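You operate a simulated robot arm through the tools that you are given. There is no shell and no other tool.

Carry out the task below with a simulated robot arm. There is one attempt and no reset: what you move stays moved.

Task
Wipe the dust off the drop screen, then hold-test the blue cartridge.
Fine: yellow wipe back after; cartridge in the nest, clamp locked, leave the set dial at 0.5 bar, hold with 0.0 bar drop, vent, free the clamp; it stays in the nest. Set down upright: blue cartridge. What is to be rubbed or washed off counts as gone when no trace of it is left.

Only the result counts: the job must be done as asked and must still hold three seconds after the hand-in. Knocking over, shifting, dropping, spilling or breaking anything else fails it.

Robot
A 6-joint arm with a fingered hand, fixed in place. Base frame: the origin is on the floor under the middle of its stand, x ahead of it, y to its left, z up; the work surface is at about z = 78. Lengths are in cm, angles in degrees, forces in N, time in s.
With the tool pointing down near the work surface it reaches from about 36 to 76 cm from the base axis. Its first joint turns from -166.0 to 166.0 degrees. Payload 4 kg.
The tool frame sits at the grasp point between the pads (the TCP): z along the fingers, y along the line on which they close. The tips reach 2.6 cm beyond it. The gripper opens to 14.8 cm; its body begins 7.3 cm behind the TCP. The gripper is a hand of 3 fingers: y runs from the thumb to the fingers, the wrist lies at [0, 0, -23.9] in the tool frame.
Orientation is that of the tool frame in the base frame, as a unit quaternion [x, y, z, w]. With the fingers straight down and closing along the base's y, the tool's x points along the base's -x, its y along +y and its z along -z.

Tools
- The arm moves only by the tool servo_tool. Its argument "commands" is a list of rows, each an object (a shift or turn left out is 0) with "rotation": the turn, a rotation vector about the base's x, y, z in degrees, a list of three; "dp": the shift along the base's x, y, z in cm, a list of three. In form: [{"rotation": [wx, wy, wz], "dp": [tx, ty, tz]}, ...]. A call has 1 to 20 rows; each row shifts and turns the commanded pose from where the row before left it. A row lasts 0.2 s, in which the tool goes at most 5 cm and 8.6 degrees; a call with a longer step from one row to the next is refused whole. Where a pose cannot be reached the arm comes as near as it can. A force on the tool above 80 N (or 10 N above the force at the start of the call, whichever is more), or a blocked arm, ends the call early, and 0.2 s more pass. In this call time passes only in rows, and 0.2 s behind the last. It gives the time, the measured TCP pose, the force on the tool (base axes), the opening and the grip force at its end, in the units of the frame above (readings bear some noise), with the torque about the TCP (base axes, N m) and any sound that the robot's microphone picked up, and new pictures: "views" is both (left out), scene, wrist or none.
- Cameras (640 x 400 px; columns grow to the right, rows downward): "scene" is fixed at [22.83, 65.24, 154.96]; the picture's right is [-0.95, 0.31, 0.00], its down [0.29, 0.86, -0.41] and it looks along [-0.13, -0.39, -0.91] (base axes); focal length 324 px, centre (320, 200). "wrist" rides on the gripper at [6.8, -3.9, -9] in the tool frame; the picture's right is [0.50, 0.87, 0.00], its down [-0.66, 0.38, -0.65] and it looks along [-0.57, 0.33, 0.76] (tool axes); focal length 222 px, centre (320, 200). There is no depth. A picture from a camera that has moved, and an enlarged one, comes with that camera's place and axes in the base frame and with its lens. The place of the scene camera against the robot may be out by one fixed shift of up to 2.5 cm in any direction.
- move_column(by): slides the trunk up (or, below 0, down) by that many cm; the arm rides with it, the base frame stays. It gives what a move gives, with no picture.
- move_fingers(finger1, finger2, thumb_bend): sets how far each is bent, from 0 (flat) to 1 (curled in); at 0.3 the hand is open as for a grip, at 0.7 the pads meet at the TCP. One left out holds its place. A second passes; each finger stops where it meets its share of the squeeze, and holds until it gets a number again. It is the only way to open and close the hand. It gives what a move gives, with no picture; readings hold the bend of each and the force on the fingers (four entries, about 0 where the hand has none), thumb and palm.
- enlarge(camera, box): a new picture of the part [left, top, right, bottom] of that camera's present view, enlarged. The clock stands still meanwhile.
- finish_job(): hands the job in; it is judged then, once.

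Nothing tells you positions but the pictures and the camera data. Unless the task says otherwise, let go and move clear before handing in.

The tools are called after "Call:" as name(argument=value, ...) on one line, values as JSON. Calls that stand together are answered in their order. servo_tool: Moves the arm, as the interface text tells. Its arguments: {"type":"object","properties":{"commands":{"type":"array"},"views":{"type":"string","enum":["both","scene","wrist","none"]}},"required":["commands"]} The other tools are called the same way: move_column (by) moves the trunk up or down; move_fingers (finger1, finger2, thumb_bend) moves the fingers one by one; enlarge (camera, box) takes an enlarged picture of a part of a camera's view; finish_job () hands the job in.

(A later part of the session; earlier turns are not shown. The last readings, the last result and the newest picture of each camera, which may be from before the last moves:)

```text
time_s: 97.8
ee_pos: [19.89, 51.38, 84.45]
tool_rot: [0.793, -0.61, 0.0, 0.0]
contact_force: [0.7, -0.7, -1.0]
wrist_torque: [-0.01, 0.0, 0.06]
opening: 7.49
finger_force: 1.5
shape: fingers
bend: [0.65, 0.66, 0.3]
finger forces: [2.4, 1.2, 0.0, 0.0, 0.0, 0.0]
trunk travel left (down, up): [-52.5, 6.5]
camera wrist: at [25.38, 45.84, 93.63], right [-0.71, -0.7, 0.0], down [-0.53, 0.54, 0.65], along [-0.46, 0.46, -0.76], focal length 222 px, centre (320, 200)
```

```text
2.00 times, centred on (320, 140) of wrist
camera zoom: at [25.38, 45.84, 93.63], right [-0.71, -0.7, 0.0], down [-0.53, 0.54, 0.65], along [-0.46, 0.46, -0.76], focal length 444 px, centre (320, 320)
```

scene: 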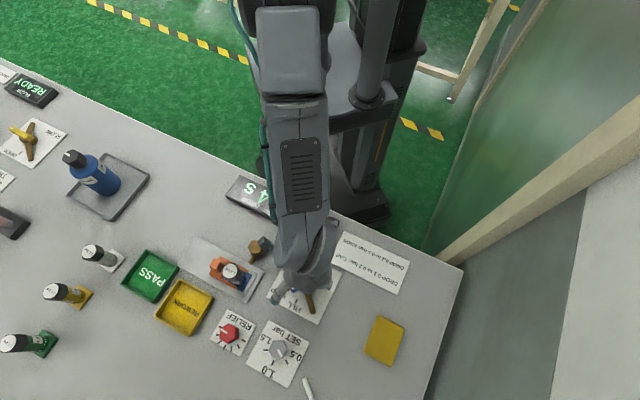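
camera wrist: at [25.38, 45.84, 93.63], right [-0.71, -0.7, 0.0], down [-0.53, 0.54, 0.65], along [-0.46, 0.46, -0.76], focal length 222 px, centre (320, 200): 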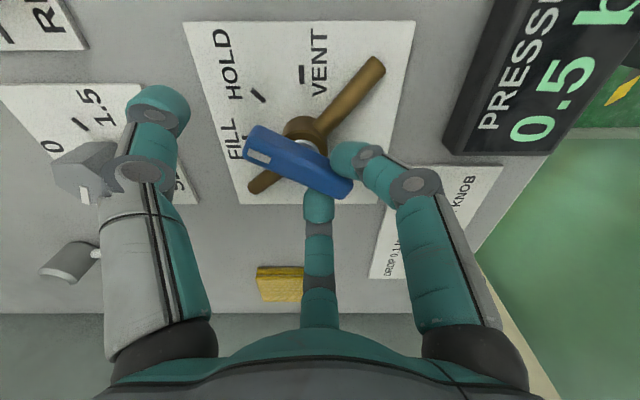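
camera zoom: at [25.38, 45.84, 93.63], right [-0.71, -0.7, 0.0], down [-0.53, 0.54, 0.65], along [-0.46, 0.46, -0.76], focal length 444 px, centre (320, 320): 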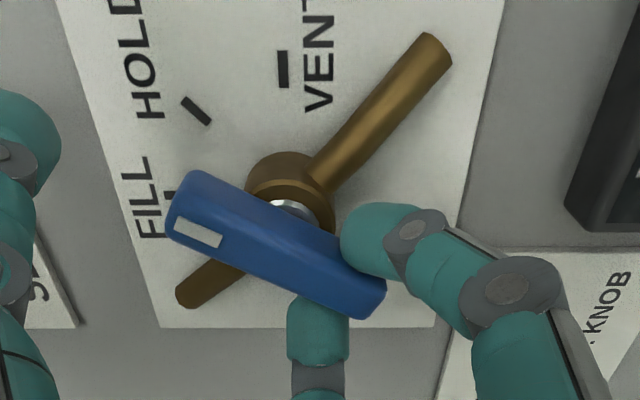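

The drop screen started a countdown, so the valve already counts as HOLD at 0.5 bar. I'll centre the lever on the HOLD mark and watch the result.

Call:
servo_tool(commands=[{"dp": [-0.023, 0.162, 0], "rotation": [0, 0, -7.5]}, {"dp": [-0.002, 0.163, 0], "rotation": [0, 0, -7.5]}], views="both")

Call:
enlarge(camera="scene", box=[210, 160, 340, 245])

Call:
enlarge(camera="wrist", box=[180, 40, 460, 240])

```text
time_s: 98.4
ee_pos: [19.88, 51.71, 84.51]
tool_rot: [-0.706, 0.708, 0.001, 0.0]
contact_force: [0.7, -2.0, 0.1]
wrist_torque: [-0.05, 0.03, 0.01]
opening: 7.47
finger_force: 2.0
shape: fingers
bend: [0.65, 0.66, 0.3]
finger forces: [2.3, 1.2, 0.1, 0.1, 0.0, 0.0]
trunk travel left (down, up): [-52.5, 6.5]
camera wrist: at [23.72, 44.9, 93.62], right [-0.87, -0.5, 0.0], down [-0.38, 0.66, 0.65], along [-0.32, 0.57, -0.76], focal length 222 px, centre (320, 200)
```

scene: 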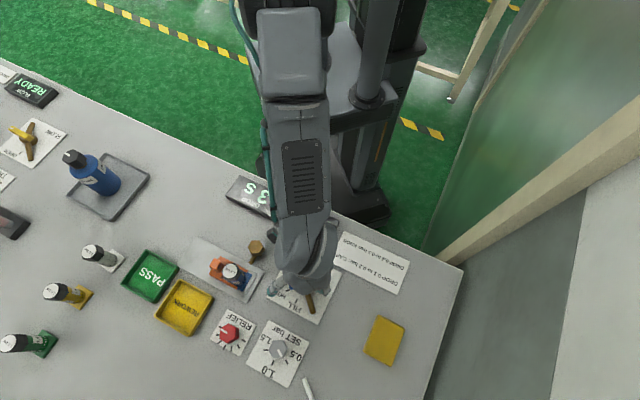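
wrist: 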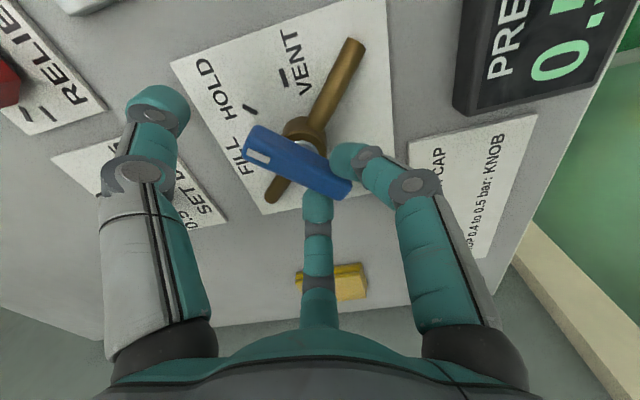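

```text
4.71 times, centred on (275, 202) of scene
camera zoom: at [22.83, 65.24, 154.96], right [-0.95, 0.31, 0.0], down [0.29, 0.86, -0.41], along [-0.13, -0.39, -0.91], focal length 1526 px, centre (532, 188)
```

zoom: 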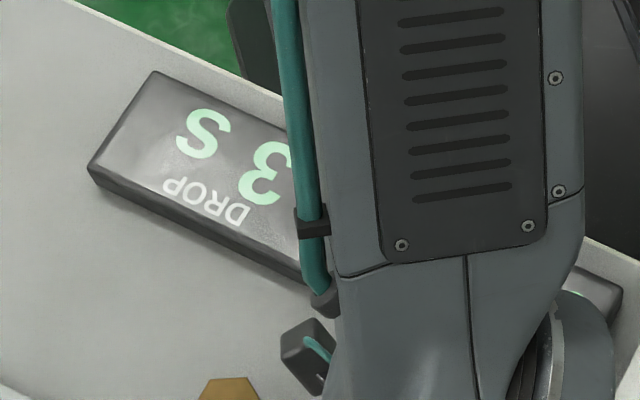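

```text
2.00 times, centred on (320, 140) of wrist
camera zoom: at [23.72, 44.9, 93.62], right [-0.87, -0.5, 0.0], down [-0.38, 0.66, 0.65], along [-0.32, 0.57, -0.76], focal length 444 px, centre (320, 320)
```

zoom: 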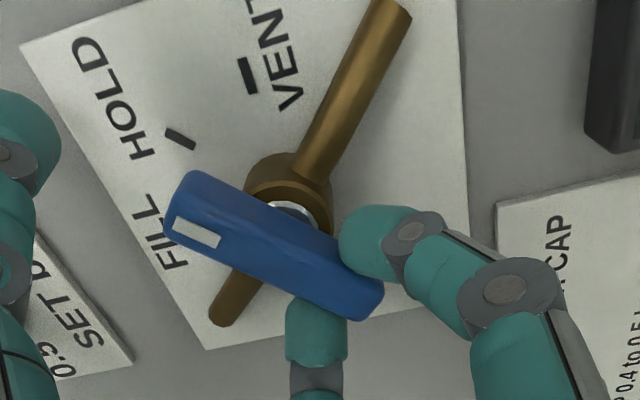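

The screen counts "3 s" and the lever is at HOLD. I'll wait with the hand still.

Call:
servo_tool(commands=[{}, {}, {}, {}, {}, {}, {}, {}, {}, {}, {}, {}, {}, {}, {}, {}, {}, {}], views="scene")

Call:
enlarge(camera="scene", box=[210, 160, 340, 245])

Call:
enlarge(camera="wrist", box=[400, 0, 640, 160])

```text
time_s: 102.2
ee_pos: [19.84, 51.74, 84.51]
tool_rot: [-0.707, 0.707, 0.0, 0.0]
contact_force: [1.7, 0.3, 0.7]
wrist_torque: [0.02, -0.02, 0.0]
opening: 7.46
finger_force: 1.5
shape: fingers
bend: [0.65, 0.66, 0.3]
finger forces: [2.1, 1.6, 0.1, 0.0, 0.0, 0.0]
trunk travel left (down, up): [-52.5, 6.5]
```

scene: 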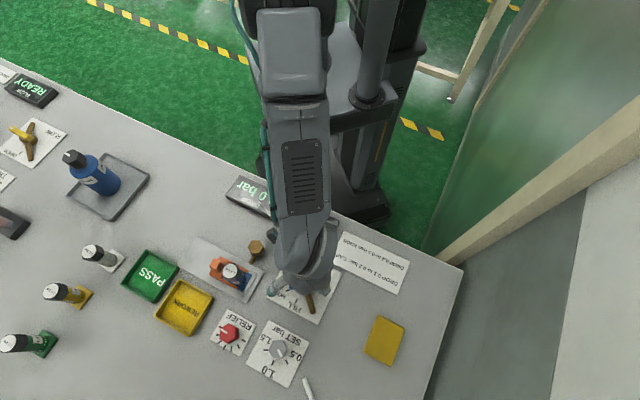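

```text
4.71 times, centred on (275, 202) of scene
camera zoom: at [22.83, 65.24, 154.96], right [-0.95, 0.31, 0.0], down [0.29, 0.86, -0.41], along [-0.13, -0.39, -0.91], focal length 1526 px, centre (532, 188)
```

zoom: 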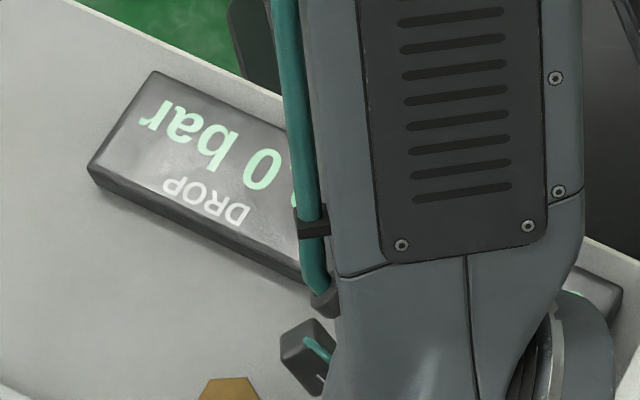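

```text
2.50 times, centred on (520, 80) of wrist
camera zoom: at [23.74, 44.92, 93.63], right [-0.87, -0.5, 0.0], down [-0.38, 0.66, 0.65], along [-0.33, 0.57, -0.76], focal length 555 px, centre (-180, 500)
```

zoom: 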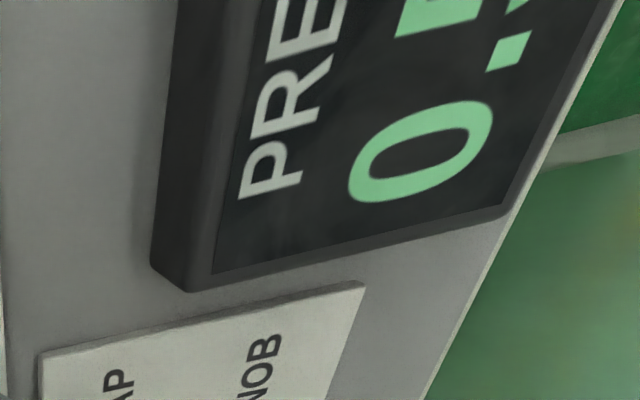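

The drop screen shows a reading ending in ".0 bar" with pressure still at 0.5. Before venting, I'll wait a little longer and read it once more.

Call:
servo_tool(commands=[{}, {}, {}, {}, {}, {}, {}, {}, {}, {}], views="both")

Call:
enlarge(camera="scene", box=[220, 170, 290, 220])

```text
time_s: 104.4
ee_pos: [19.81, 51.67, 84.46]
tool_rot: [-0.707, 0.708, 0.0, 0.0]
contact_force: [1.1, -1.2, -1.1]
wrist_torque: [-0.03, -0.02, 0.02]
opening: 7.45
finger_force: 2.0
shape: fingers
bend: [0.65, 0.66, 0.3]
finger forces: [2.1, 1.5, 0.0, 0.0, 0.0, 0.0]
trunk travel left (down, up): [-52.5, 6.5]
camera wrist: at [23.74, 44.91, 93.63], right [-0.87, -0.5, 0.0], down [-0.38, 0.66, 0.65], along [-0.33, 0.57, -0.76], focal length 222 px, centre (320, 200)
```

scene: 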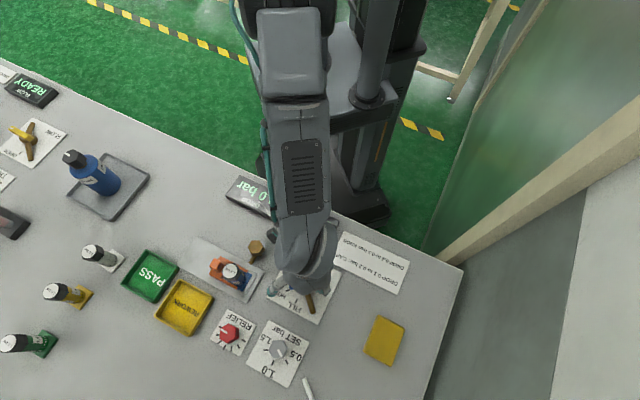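
wrist: 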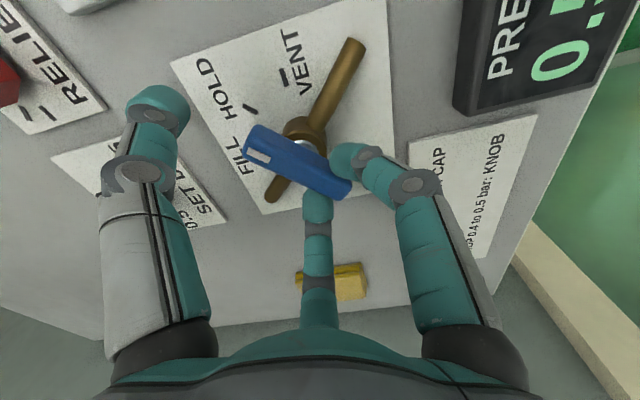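

```text
8.00 times, centred on (255, 195) of scene
camera zoom: at [22.83, 65.24, 154.96], right [-0.95, 0.31, 0.0], down [0.29, 0.86, -0.41], along [-0.13, -0.39, -0.91], focal length 2594 px, centre (840, 240)
```

zoom: 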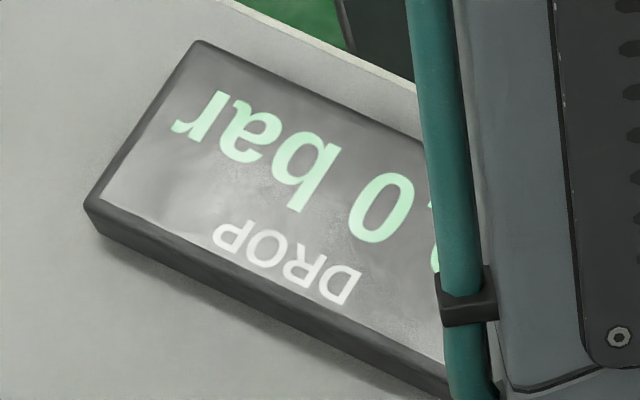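

The drop reads 0.0 bar with pressure holding at 0.5. Now I'll turn the lever back clockwise to VENT.

Call:
servo_tool(commands=[{"dp": [0.019, 0.163, 0], "rotation": [0, 0, -7.5]}, {"dp": [0.04, 0.158, 0], "rotation": [0, 0, -7.5]}, {"dp": [0.061, 0.152, 0], "rotation": [0, 0, -7.5]}, {"dp": [0.08, 0.143, 0], "rotation": [0, 0, -7.5]}, {"dp": [0.097, 0.131, 0], "rotation": [0, 0, -7.5]}, {"dp": [0.115, 0.117, 0], "rotation": [0, 0, -7.5]}], views="both")

Call:
enlarge(camera="wrist", box=[180, 40, 460, 240])

Call:
enlarge(camera="scene", box=[220, 165, 350, 250])

```text
time_s: 105.8
ee_pos: [20.31, 52.4, 84.35]
tool_rot: [-0.38, 0.925, 0.0, 0.0]
contact_force: [-0.7, -0.3, 0.3]
wrist_torque: [-0.02, 0.0, -0.02]
opening: 7.55
finger_force: 1.8
shape: fingers
bend: [0.65, 0.66, 0.3]
finger forces: [1.9, 1.7, 0.0, 0.0, 0.0, 0.0]
trunk travel left (down, up): [-52.5, 6.5]
camera wrist: at [18.3, 44.96, 93.63], right [-0.96, 0.26, 0.0], down [0.2, 0.73, 0.65], along [0.17, 0.63, -0.76], focal length 222 px, centre (320, 200)
```

scene: 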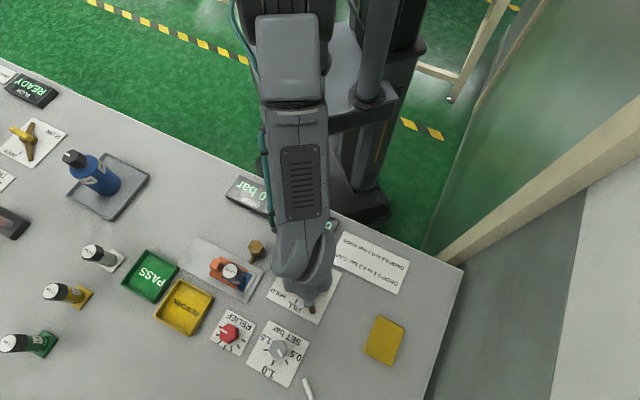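
wrist: 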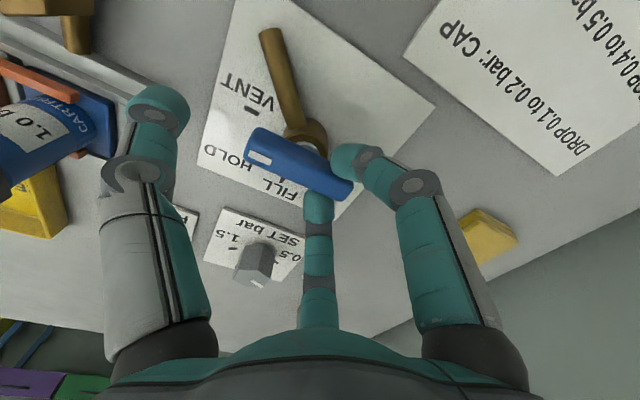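

```text
2.00 times, centred on (320, 140) of wrist
camera zoom: at [18.3, 44.96, 93.63], right [-0.96, 0.26, 0.0], down [0.2, 0.73, 0.65], along [0.17, 0.63, -0.76], focal length 444 px, centre (320, 320)
```

zoom: 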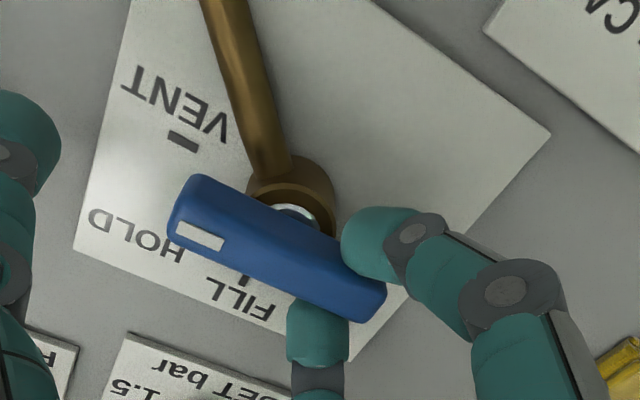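

```text
4.71 times, centred on (285, 208) of scene
camera zoom: at [22.83, 65.24, 154.96], right [-0.95, 0.31, 0.0], down [0.29, 0.86, -0.41], along [-0.13, -0.39, -0.91], focal length 1526 px, centre (485, 165)
```

zoom: 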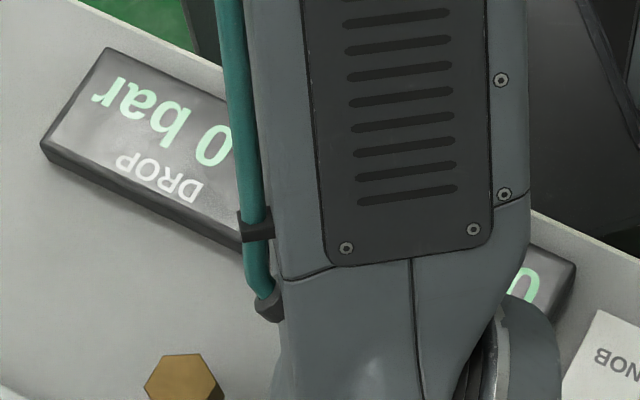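

The lever is nearly at its starting VENT position, perhaps 2° short. I'll nudge a few degrees more, then release and lift.

Call:
servo_tool(commands=[{"dp": [0.05, 0.045, 0], "rotation": [0, 0, -3.5]}], views="none")

Call:
move_fingers(finger1=0.5, finger2=0.5)

Call:
servo_tool(commands=[{"dp": [0, 0, 1]}, {"dp": [0, 0, 3]}, {"dp": [0, 0, 4]}, {"dp": [0, 0, 4]}, {"dp": [4, -2, 1]}, {"dp": [4, -2, 0]}, {"dp": [4, -2, 0]}], views="both")

Call:
enlarge(camera="scene", box=[200, 160, 360, 330])

Call:
enlarge(camera="wrist", box=[300, 0, 560, 180])

```text
time_s: 106.2
ee_pos: [20.34, 52.66, 84.5]
tool_rot: [-0.352, 0.936, 0.001, 0.0]
contact_force: [-1.3, -0.8, 0.5]
wrist_torque: [-0.03, 0.07, 0.0]
opening: 7.48
finger_force: 1.6
shape: fingers
bend: [0.65, 0.66, 0.3]
finger forces: [2.9, 1.1, 0.1, 0.0, 0.1, 0.1]
trunk travel left (down, up): [-52.5, 6.5]
```

```text
time_s: 107.2
ee_pos: [20.4, 52.53, 84.53]
tool_rot: [-0.354, 0.935, 0.0, 0.0]
contact_force: [-0.5, -0.1, -0.2]
wrist_torque: [0.03, -0.02, -0.02]
opening: 9.6
finger_force: 0.0
shape: fingers
bend: [0.5, 0.5, 0.3]
finger forces: [0.0, 0.1, 0.0, 0.0, 0.0, 0.0]
trunk travel left (down, up): [-52.5, 6.5]
```

```text
time_s: 108.8
ee_pos: [32.22, 46.4, 97.66]
tool_rot: [-0.353, 0.935, 0.0, 0.0]
contact_force: [-0.4, -1.1, 0.8]
wrist_torque: [0.0, -0.01, -0.02]
opening: 9.59
finger_force: 0.0
shape: fingers
bend: [0.5, 0.5, 0.3]
finger forces: [0.1, 0.0, 0.0, 0.0, 0.1, 0.0]
trunk travel left (down, up): [-52.5, 6.5]
camera wrist: at [29.7, 38.97, 106.72], right [-0.95, 0.32, 0.0], down [0.24, 0.72, 0.65], along [0.21, 0.62, -0.76], focal length 222 px, centre (320, 200)
```

scene: 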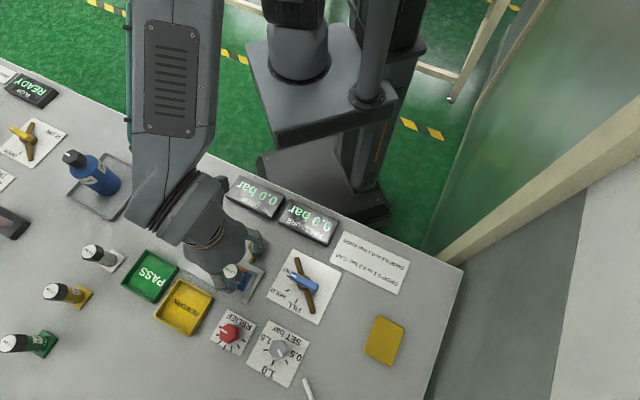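
wrist: 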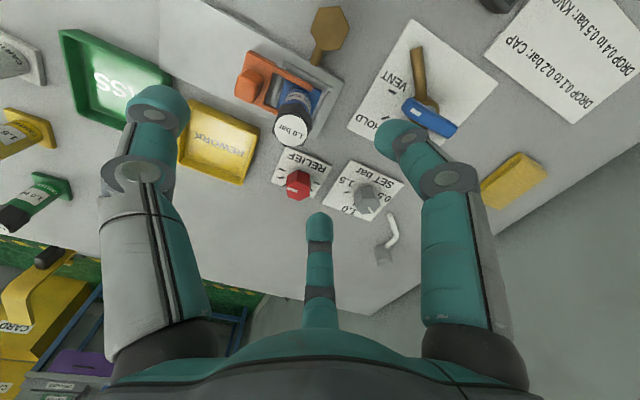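

```text
2.35 times, centred on (280, 245) of scene
camera zoom: at [22.83, 65.24, 154.96], right [-0.95, 0.31, 0.0], down [0.29, 0.86, -0.41], along [-0.13, -0.39, -0.91], focal length 763 px, centre (414, 94)
```

zoom: 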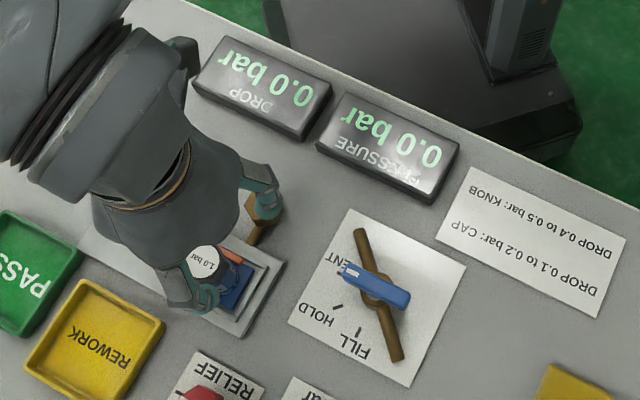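

```text
2.22 times, centred on (430, 90) of wrist
camera zoom: at [29.7, 38.97, 106.72], right [-0.95, 0.32, 0.0], down [0.24, 0.72, 0.65], along [0.21, 0.62, -0.76], focal length 494 px, centre (76, 444)
```

zoom: 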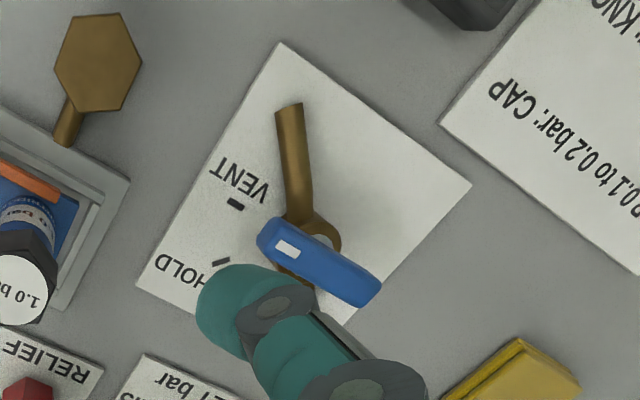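

The test reads drop 0.0 bar, pressure is vented to 0.0 bar, and the lever is back at VENT. Now I'll return over the clamp handle to free it.

Call:
move_fingers(finger1=0.55, finger2=0.55, thumb_bend=0.55)

Call:
servo_tool(commands=[{"dp": [2.9, -1.75, 0], "rotation": [0, 0, 2.6]}, {"dp": [2.93, -1.8, -1]}, {"dp": [0, 0, -2]}], views="both")

Call:
enlarge(camera="wrist", box=[200, 30, 460, 190])

```text
time_s: 109.8
ee_pos: [32.09, 46.4, 97.52]
tool_rot: [-0.353, 0.936, 0.0, 0.0]
contact_force: [0.2, -0.2, -0.3]
wrist_torque: [0.0, -0.03, -0.02]
opening: 4.61
finger_force: 0.1
shape: fingers
bend: [0.55, 0.55, 0.55]
finger forces: [0.0, 0.0, 0.1, 0.0, 0.0, 0.0]
trunk travel left (down, up): [-52.5, 6.5]
```

```text
time_s: 110.6
ee_pos: [38.3, 43.21, 94.56]
tool_rot: [-0.375, 0.927, 0.0, -0.001]
contact_force: [-0.1, -0.1, 0.9]
wrist_torque: [0.03, -0.01, -0.03]
opening: 4.6
finger_force: 0.0
shape: fingers
bend: [0.55, 0.55, 0.55]
finger forces: [0.0, 0.0, 0.0, 0.1, 0.0, 0.1]
trunk travel left (down, up): [-52.5, 6.5]
camera wrist: at [36.09, 35.6, 103.61], right [-0.96, 0.28, 0.0], down [0.21, 0.73, 0.65], along [0.18, 0.63, -0.76], focal length 222 px, centre (320, 200)
```

scene: 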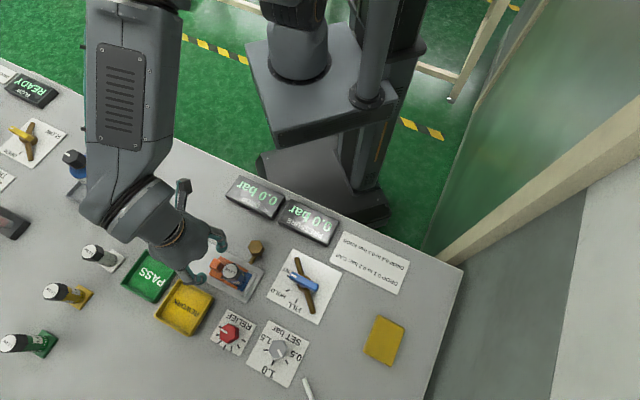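
wrist: 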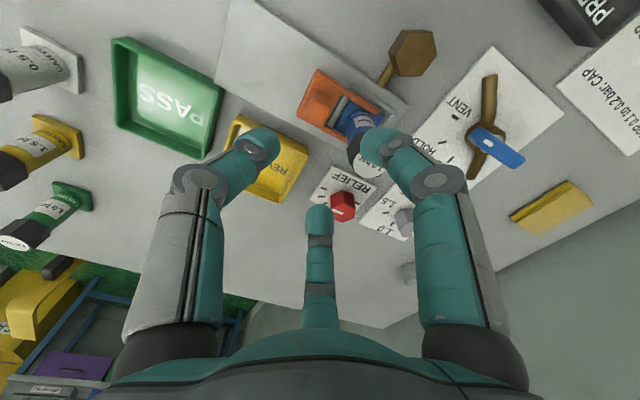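

```text
2.46 times, centred on (330, 110) of wrist
camera zoom: at [36.09, 35.6, 103.61], right [-0.96, 0.28, 0.0], down [0.21, 0.73, 0.65], along [0.18, 0.63, -0.76], focal length 547 px, centre (295, 422)
```

zoom: 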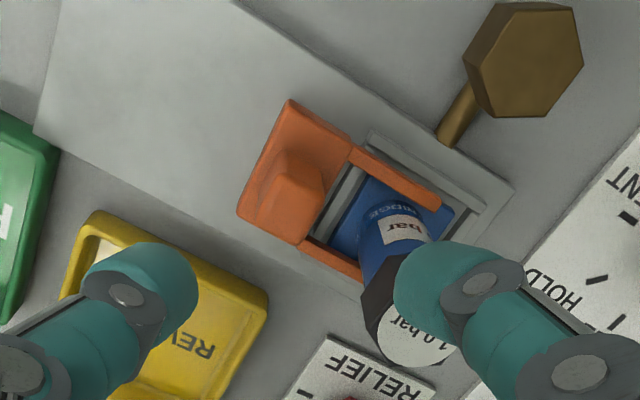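

I'll zoom on the handle to confirm its position before descending.

Call:
enlarge(camera="wrist", box=[280, 60, 400, 140])

Call:
enlarge(camera="scene", box=[190, 225, 290, 300])

```text
5.00 times, centred on (340, 100) of wrist
camera zoom: at [36.09, 35.6, 103.61], right [-0.96, 0.28, 0.0], down [0.21, 0.73, 0.65], along [0.18, 0.63, -0.76], focal length 1111 px, centre (220, 700)
```

zoom: 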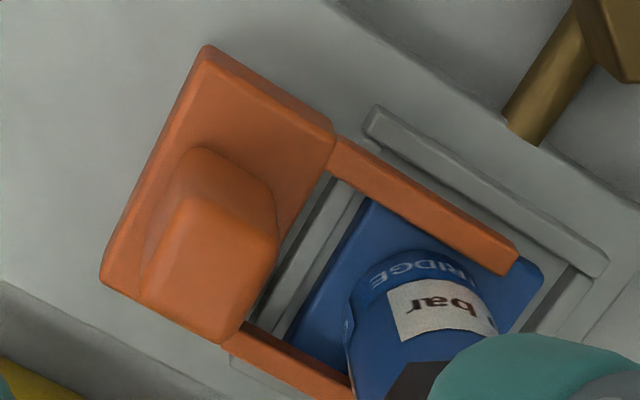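

```text
5.33 times, centred on (240, 262) of scene
camera zoom: at [22.83, 65.24, 154.96], right [-0.95, 0.31, 0.0], down [0.29, 0.86, -0.41], along [-0.13, -0.39, -0.91], focal length 1730 px, centre (747, -133)
```

zoom: 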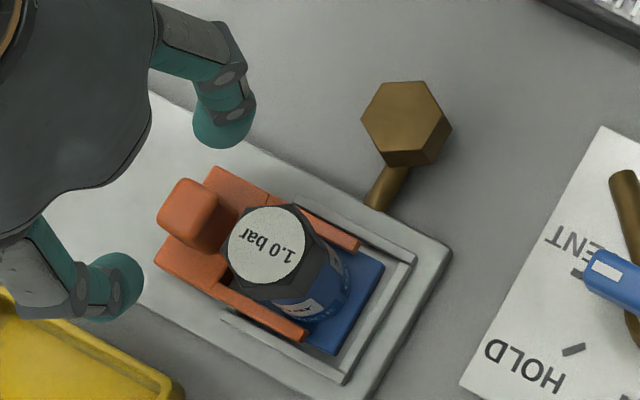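

The handle's centre is near [38.2, 42.7]. I'll correct by a few millimetres and lower around it.

Call:
servo_tool(commands=[{"dp": [-0.15, -0.38, -2.5]}, {"dp": [0, 0, -3]}, {"dp": [0, 0, -2.5]}, {"dp": [0, 0, -1.2]}, {"dp": [0, 0, -0.8]}], views="both")

Call:
enlarge(camera="wrist", box=[180, 60, 460, 240])

Call:
enlarge(camera="scene", box=[190, 225, 290, 300])

```text
time_s: 111.8
ee_pos: [38.04, 42.62, 84.59]
tool_rot: [-0.375, 0.927, 0.0, 0.0]
contact_force: [0.3, -0.3, 0.2]
wrist_torque: [0.02, -0.01, 0.0]
opening: 4.63
finger_force: 0.1
shape: fingers
bend: [0.55, 0.55, 0.55]
finger forces: [0.0, 0.1, 0.0, 0.1, 0.0, 0.0]
trunk travel left (down, up): [-52.5, 6.5]
camera wrist: at [35.96, 35.07, 93.68], right [-0.96, 0.28, 0.0], down [0.21, 0.73, 0.65], along [0.18, 0.63, -0.76], focal length 222 px, centre (320, 200)
```

scene: 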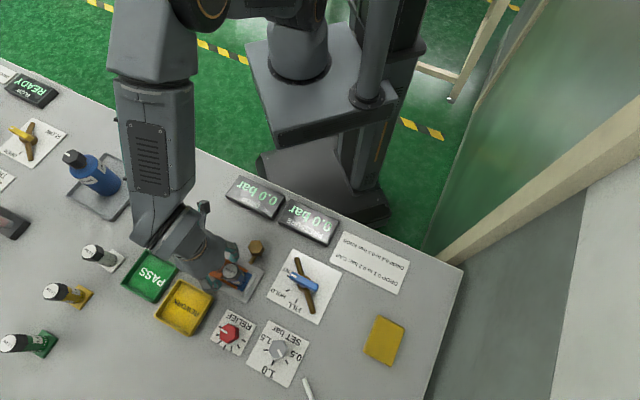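
wrist: 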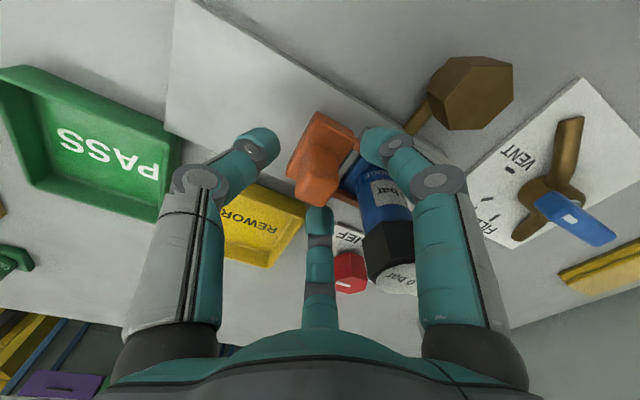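

```text
2.22 times, centred on (320, 150) of wrist
camera zoom: at [35.96, 35.07, 93.68], right [-0.96, 0.28, 0.0], down [0.21, 0.73, 0.65], along [0.18, 0.63, -0.76], focal length 494 px, centre (320, 311)
```

zoom: 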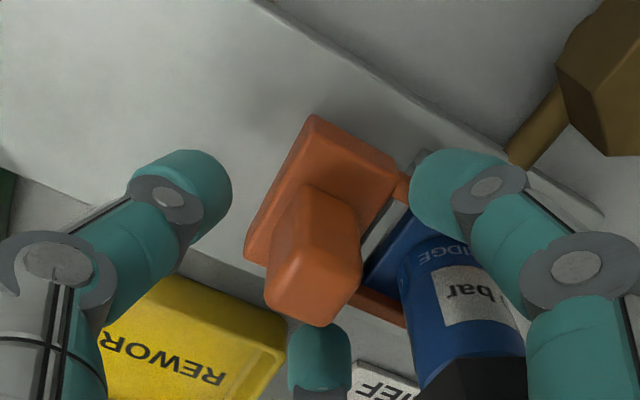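

```text
5.33 times, centred on (240, 262) of scene
camera zoom: at [22.83, 65.24, 154.96], right [-0.95, 0.31, 0.0], down [0.29, 0.86, -0.41], along [-0.13, -0.39, -0.91], focal length 1730 px, centre (747, -133)
```

zoom: 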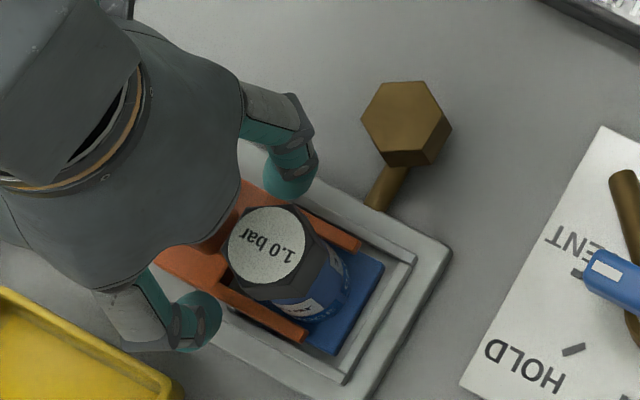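

The handle sits between the fingers without touching the cartridge. I'll close and grip it.

Call:
servo_tool(commands=[{"dp": [0.05, 0.05, -0.2]}], views="none")

Call:
move_fingers(finger1=0.74, finger2=0.74, thumb_bend=0.74)

Call:
enlarge(camera="wrist", box=[180, 60, 460, 240])

```text
time_s: 112.2
ee_pos: [38.17, 42.78, 84.32]
tool_rot: [-0.375, 0.927, 0.0, 0.0]
contact_force: [0.0, 0.1, 0.1]
wrist_torque: [0.01, 0.01, 0.0]
opening: 4.6
finger_force: 0.0
shape: fingers
bend: [0.55, 0.55, 0.55]
finger forces: [0.0, 0.1, 0.0, 0.0, 0.0, 0.0]
trunk travel left (down, up): [-52.5, 6.5]
```

```text
time_s: 113.2
ee_pos: [38.11, 42.64, 84.23]
tool_rot: [-0.374, 0.927, 0.0, -0.001]
contact_force: [2.0, -4.9, -6.4]
wrist_torque: [-0.16, -0.04, -0.06]
opening: 1.81
finger_force: 14.7
shape: fingers
bend: [0.63, 0.64, 0.66]
finger forces: [9.3, 6.9, 0.0, 0.0, 13.2, 0.0]
trunk travel left (down, up): [-52.5, 6.5]
```

```text
2.22 times, centred on (320, 150) of wrist
camera zoom: at [36.01, 35.17, 93.44], right [-0.96, 0.28, 0.0], down [0.21, 0.73, 0.65], along [0.18, 0.63, -0.76], focal length 494 px, centre (320, 311)
```

zoom: 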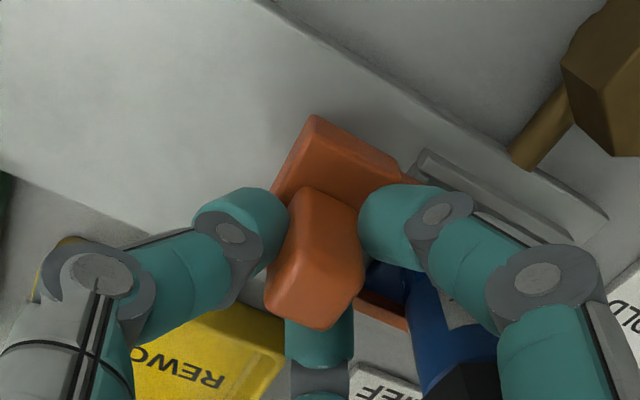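

I have a firm hold. I'll slide the clamp back away from the cartridge in small steps.

Call:
servo_tool(commands=[{"dp": [0.2, -0.204, 0]}, {"dp": [0.25, -0.255, 0]}, {"dp": [0.25, -0.255, 0]}, {"dp": [0.25, -0.255, 0]}, {"dp": [0.25, -0.255, 0]}], views="scene")

Call:
enlarge(camera="scene", box=[170, 215, 290, 305])

```text
time_s: 114.4
ee_pos: [39.27, 41.61, 84.39]
tool_rot: [-0.375, 0.927, -0.001, 0.0]
contact_force: [-0.8, 1.5, -7.5]
wrist_torque: [0.04, 0.06, 0.0]
opening: 1.8
finger_force: 13.7
shape: fingers
bend: [0.62, 0.64, 0.67]
finger forces: [9.8, 7.4, 0.1, 0.0, 9.1, 0.1]
trunk travel left (down, up): [-52.5, 6.5]
```

scene: 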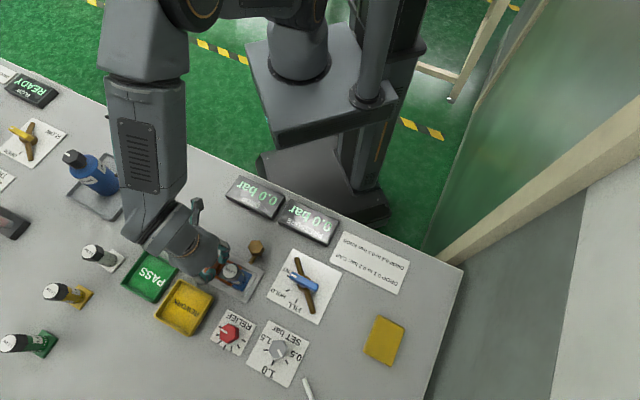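

```text
4.44 times, centred on (230, 260) of scene
camera zoom: at [22.83, 65.24, 154.96], right [-0.95, 0.31, 0.0], down [0.29, 0.86, -0.41], along [-0.13, -0.39, -0.91], focal length 1441 px, centre (720, -67)
```

zoom: 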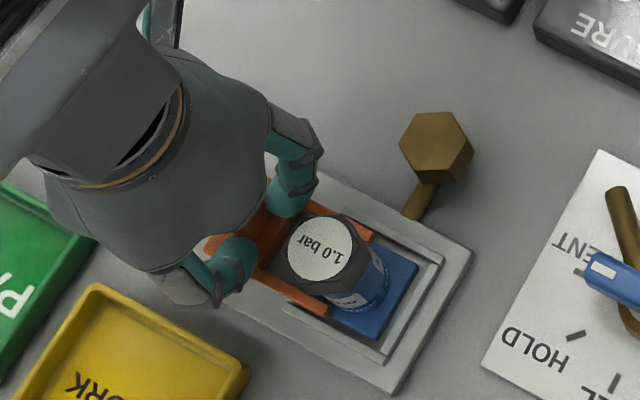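

The clamp slides back and the cartridge stays in place. I'll bring it the rest of the way to its open end.

Call:
servo_tool(commands=[{"dp": [0.25, -0.255, 0]}, {"dp": [0.25, -0.255, 0]}, {"dp": [0.25, -0.255, 0]}, {"dp": [0.25, -0.255, 0]}, {"dp": [0.25, -0.255, 0]}, {"dp": [0.25, -0.255, 0]}, {"dp": [0.2, -0.204, 0]}], views="scene")

Call:
enlarge(camera="scene", box=[170, 215, 290, 305])

```text
time_s: 116.0
ee_pos: [41.03, 39.83, 84.37]
tool_rot: [-0.375, 0.927, 0.0, 0.0]
contact_force: [-0.7, 1.9, -6.8]
wrist_torque: [0.04, 0.05, -0.01]
opening: 1.79
finger_force: 13.5
shape: fingers
bend: [0.62, 0.64, 0.67]
finger forces: [9.6, 7.5, 0.0, 0.0, 9.3, 0.1]
trunk travel left (down, up): [-52.5, 6.5]
```

scene: 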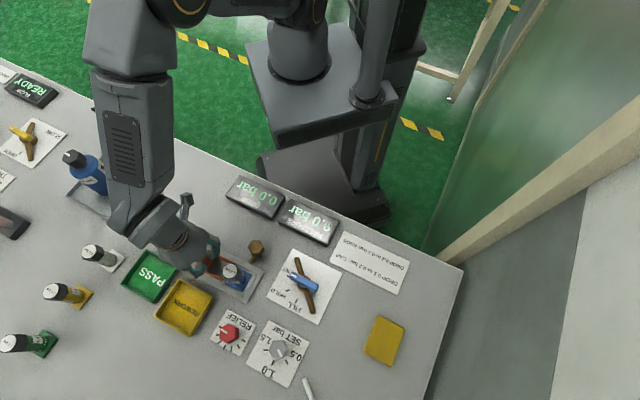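

```text
4.44 times, centred on (230, 260) of scene
camera zoom: at [22.83, 65.24, 154.96], right [-0.95, 0.31, 0.0], down [0.29, 0.86, -0.41], along [-0.13, -0.39, -0.91], focal length 1441 px, centre (720, -67)
```

zoom: 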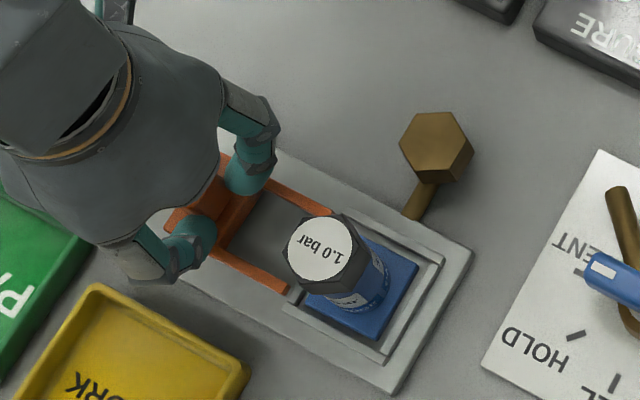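

The clamp is back at its original open position. I'll check for the end stop with a tiny nudge, then let go and lift.

Call:
servo_tool(commands=[{"dp": [0.08, -0.08, 0]}], views="none")

Call:
move_fingers(finger1=0.53, finger2=0.53, thumb_bend=0.53)

Call:
servo_tool(commands=[{"dp": [0, 0, 1]}, {"dp": [0, 0, 3]}, {"dp": [0, 0, 4]}, {"dp": [0, 0, 4]}, {"dp": [2, -4, 0]}, {"dp": [2, -4, 0]}, {"dp": [1, -4, 0]}], views="both")

Call:
enlarge(camera="scene", box=[170, 160, 350, 310])

Call:
enlarge(camera="scene", box=[180, 220, 290, 305])

Call:
enlarge(camera="scene", box=[180, 160, 440, 400])

Call:
enlarge(camera="scene", box=[220, 165, 300, 225])

```text
time_s: 116.4
ee_pos: [41.21, 39.75, 84.31]
tool_rot: [-0.375, 0.927, 0.0, 0.0]
contact_force: [-1.7, 0.9, -2.1]
wrist_torque: [-0.01, 0.13, -0.02]
opening: 1.82
finger_force: 13.9
shape: fingers
bend: [0.62, 0.64, 0.67]
finger forces: [10.5, 7.5, 0.0, 0.0, 9.7, 0.1]
trunk travel left (down, up): [-52.5, 6.5]
```

```text
time_s: 117.4
ee_pos: [41.05, 39.89, 84.33]
tool_rot: [-0.375, 0.927, 0.0, 0.0]
contact_force: [-0.4, -0.3, -0.3]
wrist_torque: [0.02, 0.01, -0.02]
opening: 5.18
finger_force: 0.0
shape: fingers
bend: [0.53, 0.53, 0.53]
finger forces: [0.2, 0.0, 0.0, 0.0, 0.0, 0.1]
trunk travel left (down, up): [-52.5, 6.5]
```

```text
time_s: 119.0
ee_pos: [46.17, 27.77, 96.45]
tool_rot: [-0.374, 0.928, 0.0, 0.0]
contact_force: [-0.5, -0.9, -0.6]
wrist_torque: [0.01, 0.01, 0.02]
opening: 5.21
finger_force: 0.1
shape: fingers
bend: [0.53, 0.53, 0.53]
finger forces: [0.0, 0.0, 0.1, 0.0, 0.0, 0.1]
trunk travel left (down, up): [-52.5, 6.5]
camera wrist: at [44.0, 20.23, 105.38], right [-0.96, 0.28, 0.0], down [0.21, 0.73, 0.65], along [0.18, 0.63, -0.76], focal length 222 px, centre (320, 200)
```

scene: 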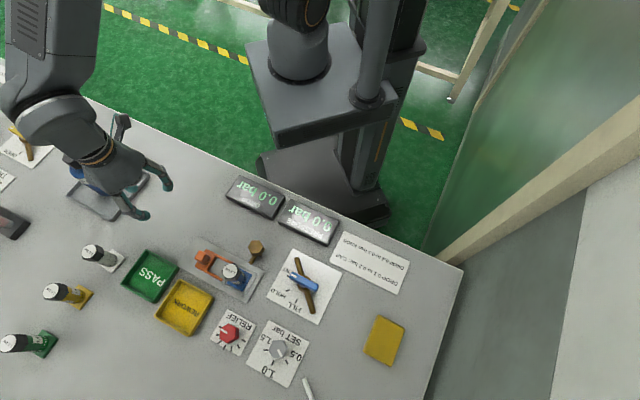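
wrist: 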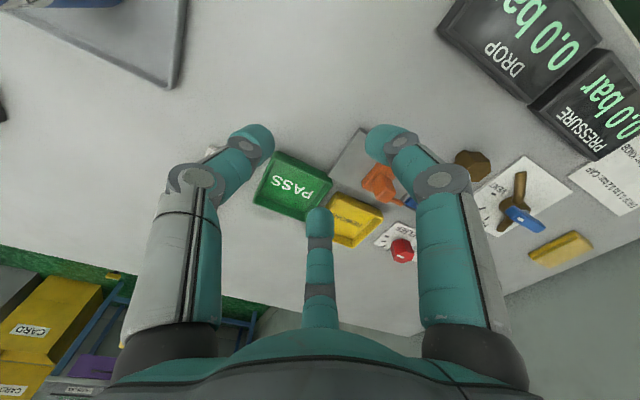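

```text
2.67 times, centred on (260, 235) of scene
camera zoom: at [22.83, 65.24, 154.96], right [-0.95, 0.31, 0.0], down [0.29, 0.86, -0.41], along [-0.13, -0.39, -0.91], focal length 865 px, centre (480, 107)
```

zoom: 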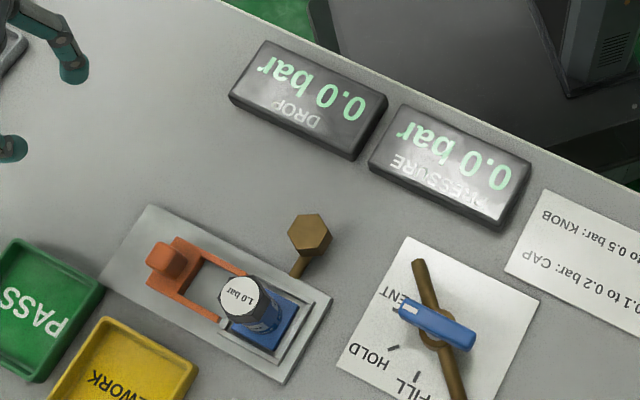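

```text
4.71 times, centred on (235, 262) of scene
camera zoom: at [22.83, 65.24, 154.96], right [-0.95, 0.31, 0.0], down [0.29, 0.86, -0.41], along [-0.13, -0.39, -0.91], focal length 1526 px, centre (720, -94)
```

zoom: 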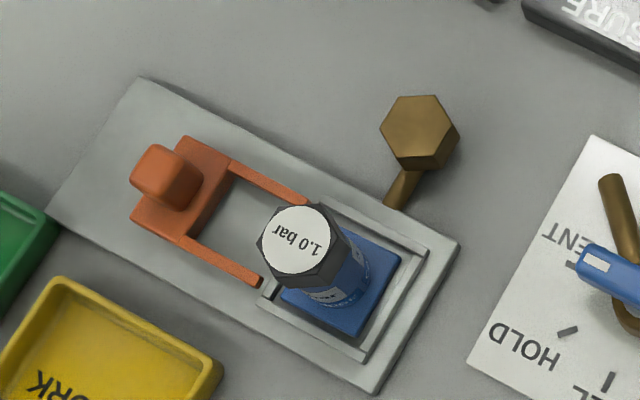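

```text
1.67 times, centred on (310, 280) of scene
camera zoom: at [22.83, 65.24, 154.96], right [-0.95, 0.31, 0.0], down [0.29, 0.86, -0.41], along [-0.13, -0.39, -0.91], focal length 540 px, centre (337, 67)
```

zoom: 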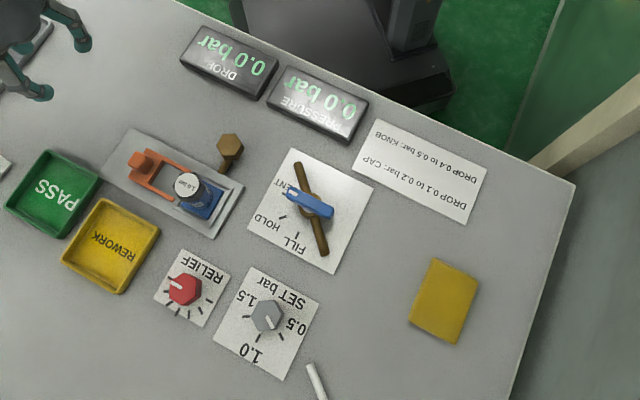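

```text
6.67 times, centred on (260, 195) of scene
camera zoom: at [22.83, 65.24, 154.96], right [-0.95, 0.31, 0.0], down [0.29, 0.86, -0.41], along [-0.13, -0.39, -0.91], focal length 2162 px, centre (720, 233)
```

zoom: 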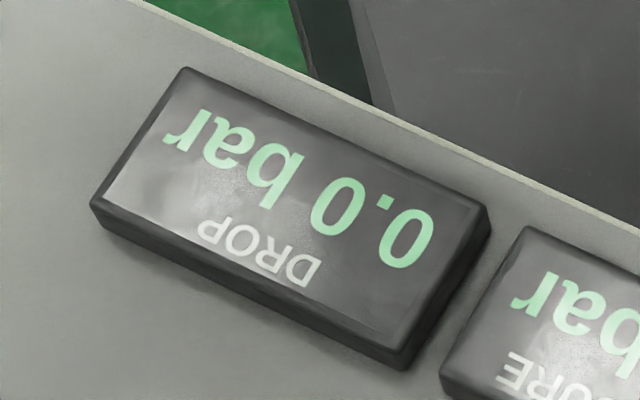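

Drop reads 0.0 bar, pressure 0.0, valve at VENT, clamp open, cartridge in the nest, wipe in its place. As a last check, I'll look at the drop screen and the dials closely for any trace of dust or change.

Call:
enlarge(camera="wrist", box=[430, 0, 620, 110])

Call:
enlarge(camera="scene", box=[226, 172, 286, 222])

Call:
enlarge(camera="scene", box=[205, 310, 325, 395])

```text
3.37 times, centred on (525, 55) of wrist
camera zoom: at [44.0, 20.23, 105.38], right [-0.96, 0.28, 0.0], down [0.21, 0.73, 0.65], along [0.18, 0.63, -0.76], focal length 748 px, centre (-370, 688)
```

zoom: 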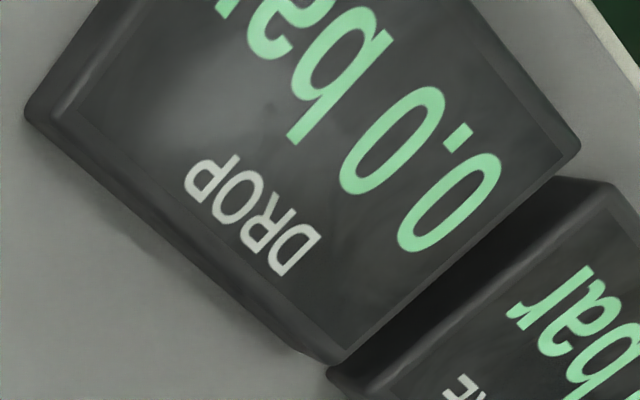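

```text
8.00 times, centred on (256, 197) of scene
camera zoom: at [22.83, 65.24, 154.96], right [-0.95, 0.31, 0.0], down [0.29, 0.86, -0.41], along [-0.13, -0.39, -0.91], focal length 2594 px, centre (832, 224)
```

zoom: 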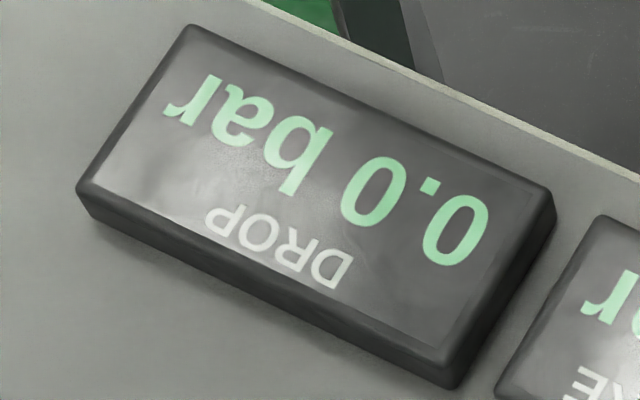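

```text
4.71 times, centred on (265, 352) of scene
camera zoom: at [22.83, 65.24, 154.96], right [-0.95, 0.31, 0.0], down [0.29, 0.86, -0.41], along [-0.13, -0.39, -0.91], focal length 1526 px, centre (579, -518)
```

zoom: 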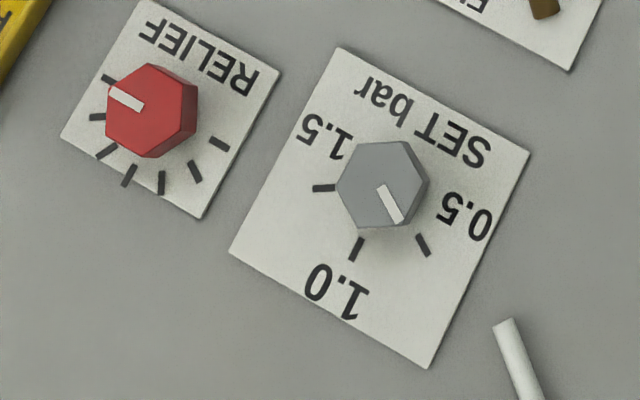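

The screen looks smooth; one faint bright area could be reflection. I'll take one closer look from a different angle to be sure.

Call:
servo_tool(commands=[{"dp": [-3.78, 0.55, 0]}, {"dp": [-3.78, 0.55, 0]}, {"dp": [-3.78, 0.55, -1]}, {"dp": [-3.78, 0.55, -1.5]}, {"dp": [-3.78, 0.55, -2]}], views="wrist")

Call:
enlarge(camera="wrist", box=[180, 0, 480, 180])

```text
time_s: 120.2
ee_pos: [27.15, 30.56, 91.66]
tool_rot: [-0.374, 0.927, 0.0, 0.001]
contact_force: [0.9, 0.2, -0.2]
wrist_torque: [0.0, 0.02, 0.03]
opening: 5.18
finger_force: 0.0
shape: fingers
bend: [0.53, 0.53, 0.53]
finger forces: [0.0, 0.0, 0.0, 0.0, 0.1, 0.0]
trunk travel left (down, up): [-52.5, 6.5]
camera wrist: at [25.1, 23.01, 100.88], right [-0.96, 0.28, 0.0], down [0.21, 0.73, 0.65], along [0.18, 0.63, -0.76], focal length 222 px, centre (320, 200)
```

wrist: 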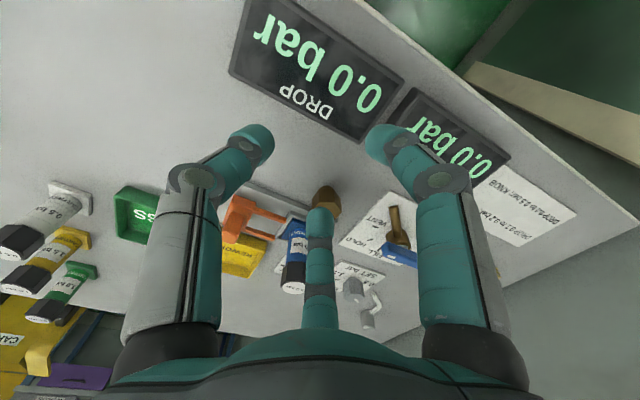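

```text
2.13 times, centred on (330, 90) of wrist
camera zoom: at [25.1, 23.01, 100.88], right [-0.96, 0.28, 0.0], down [0.21, 0.73, 0.65], along [0.18, 0.63, -0.76], focal length 474 px, centre (299, 435)
```

zoom: 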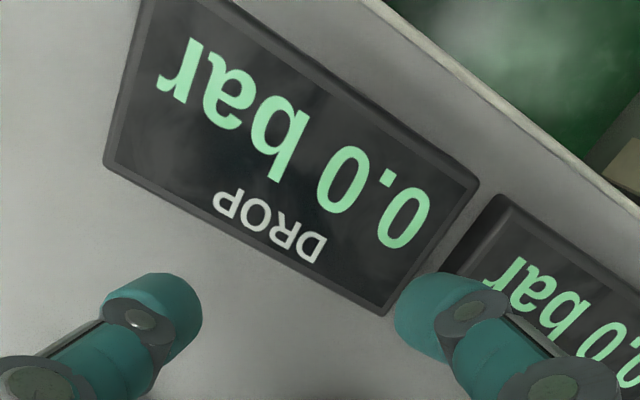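

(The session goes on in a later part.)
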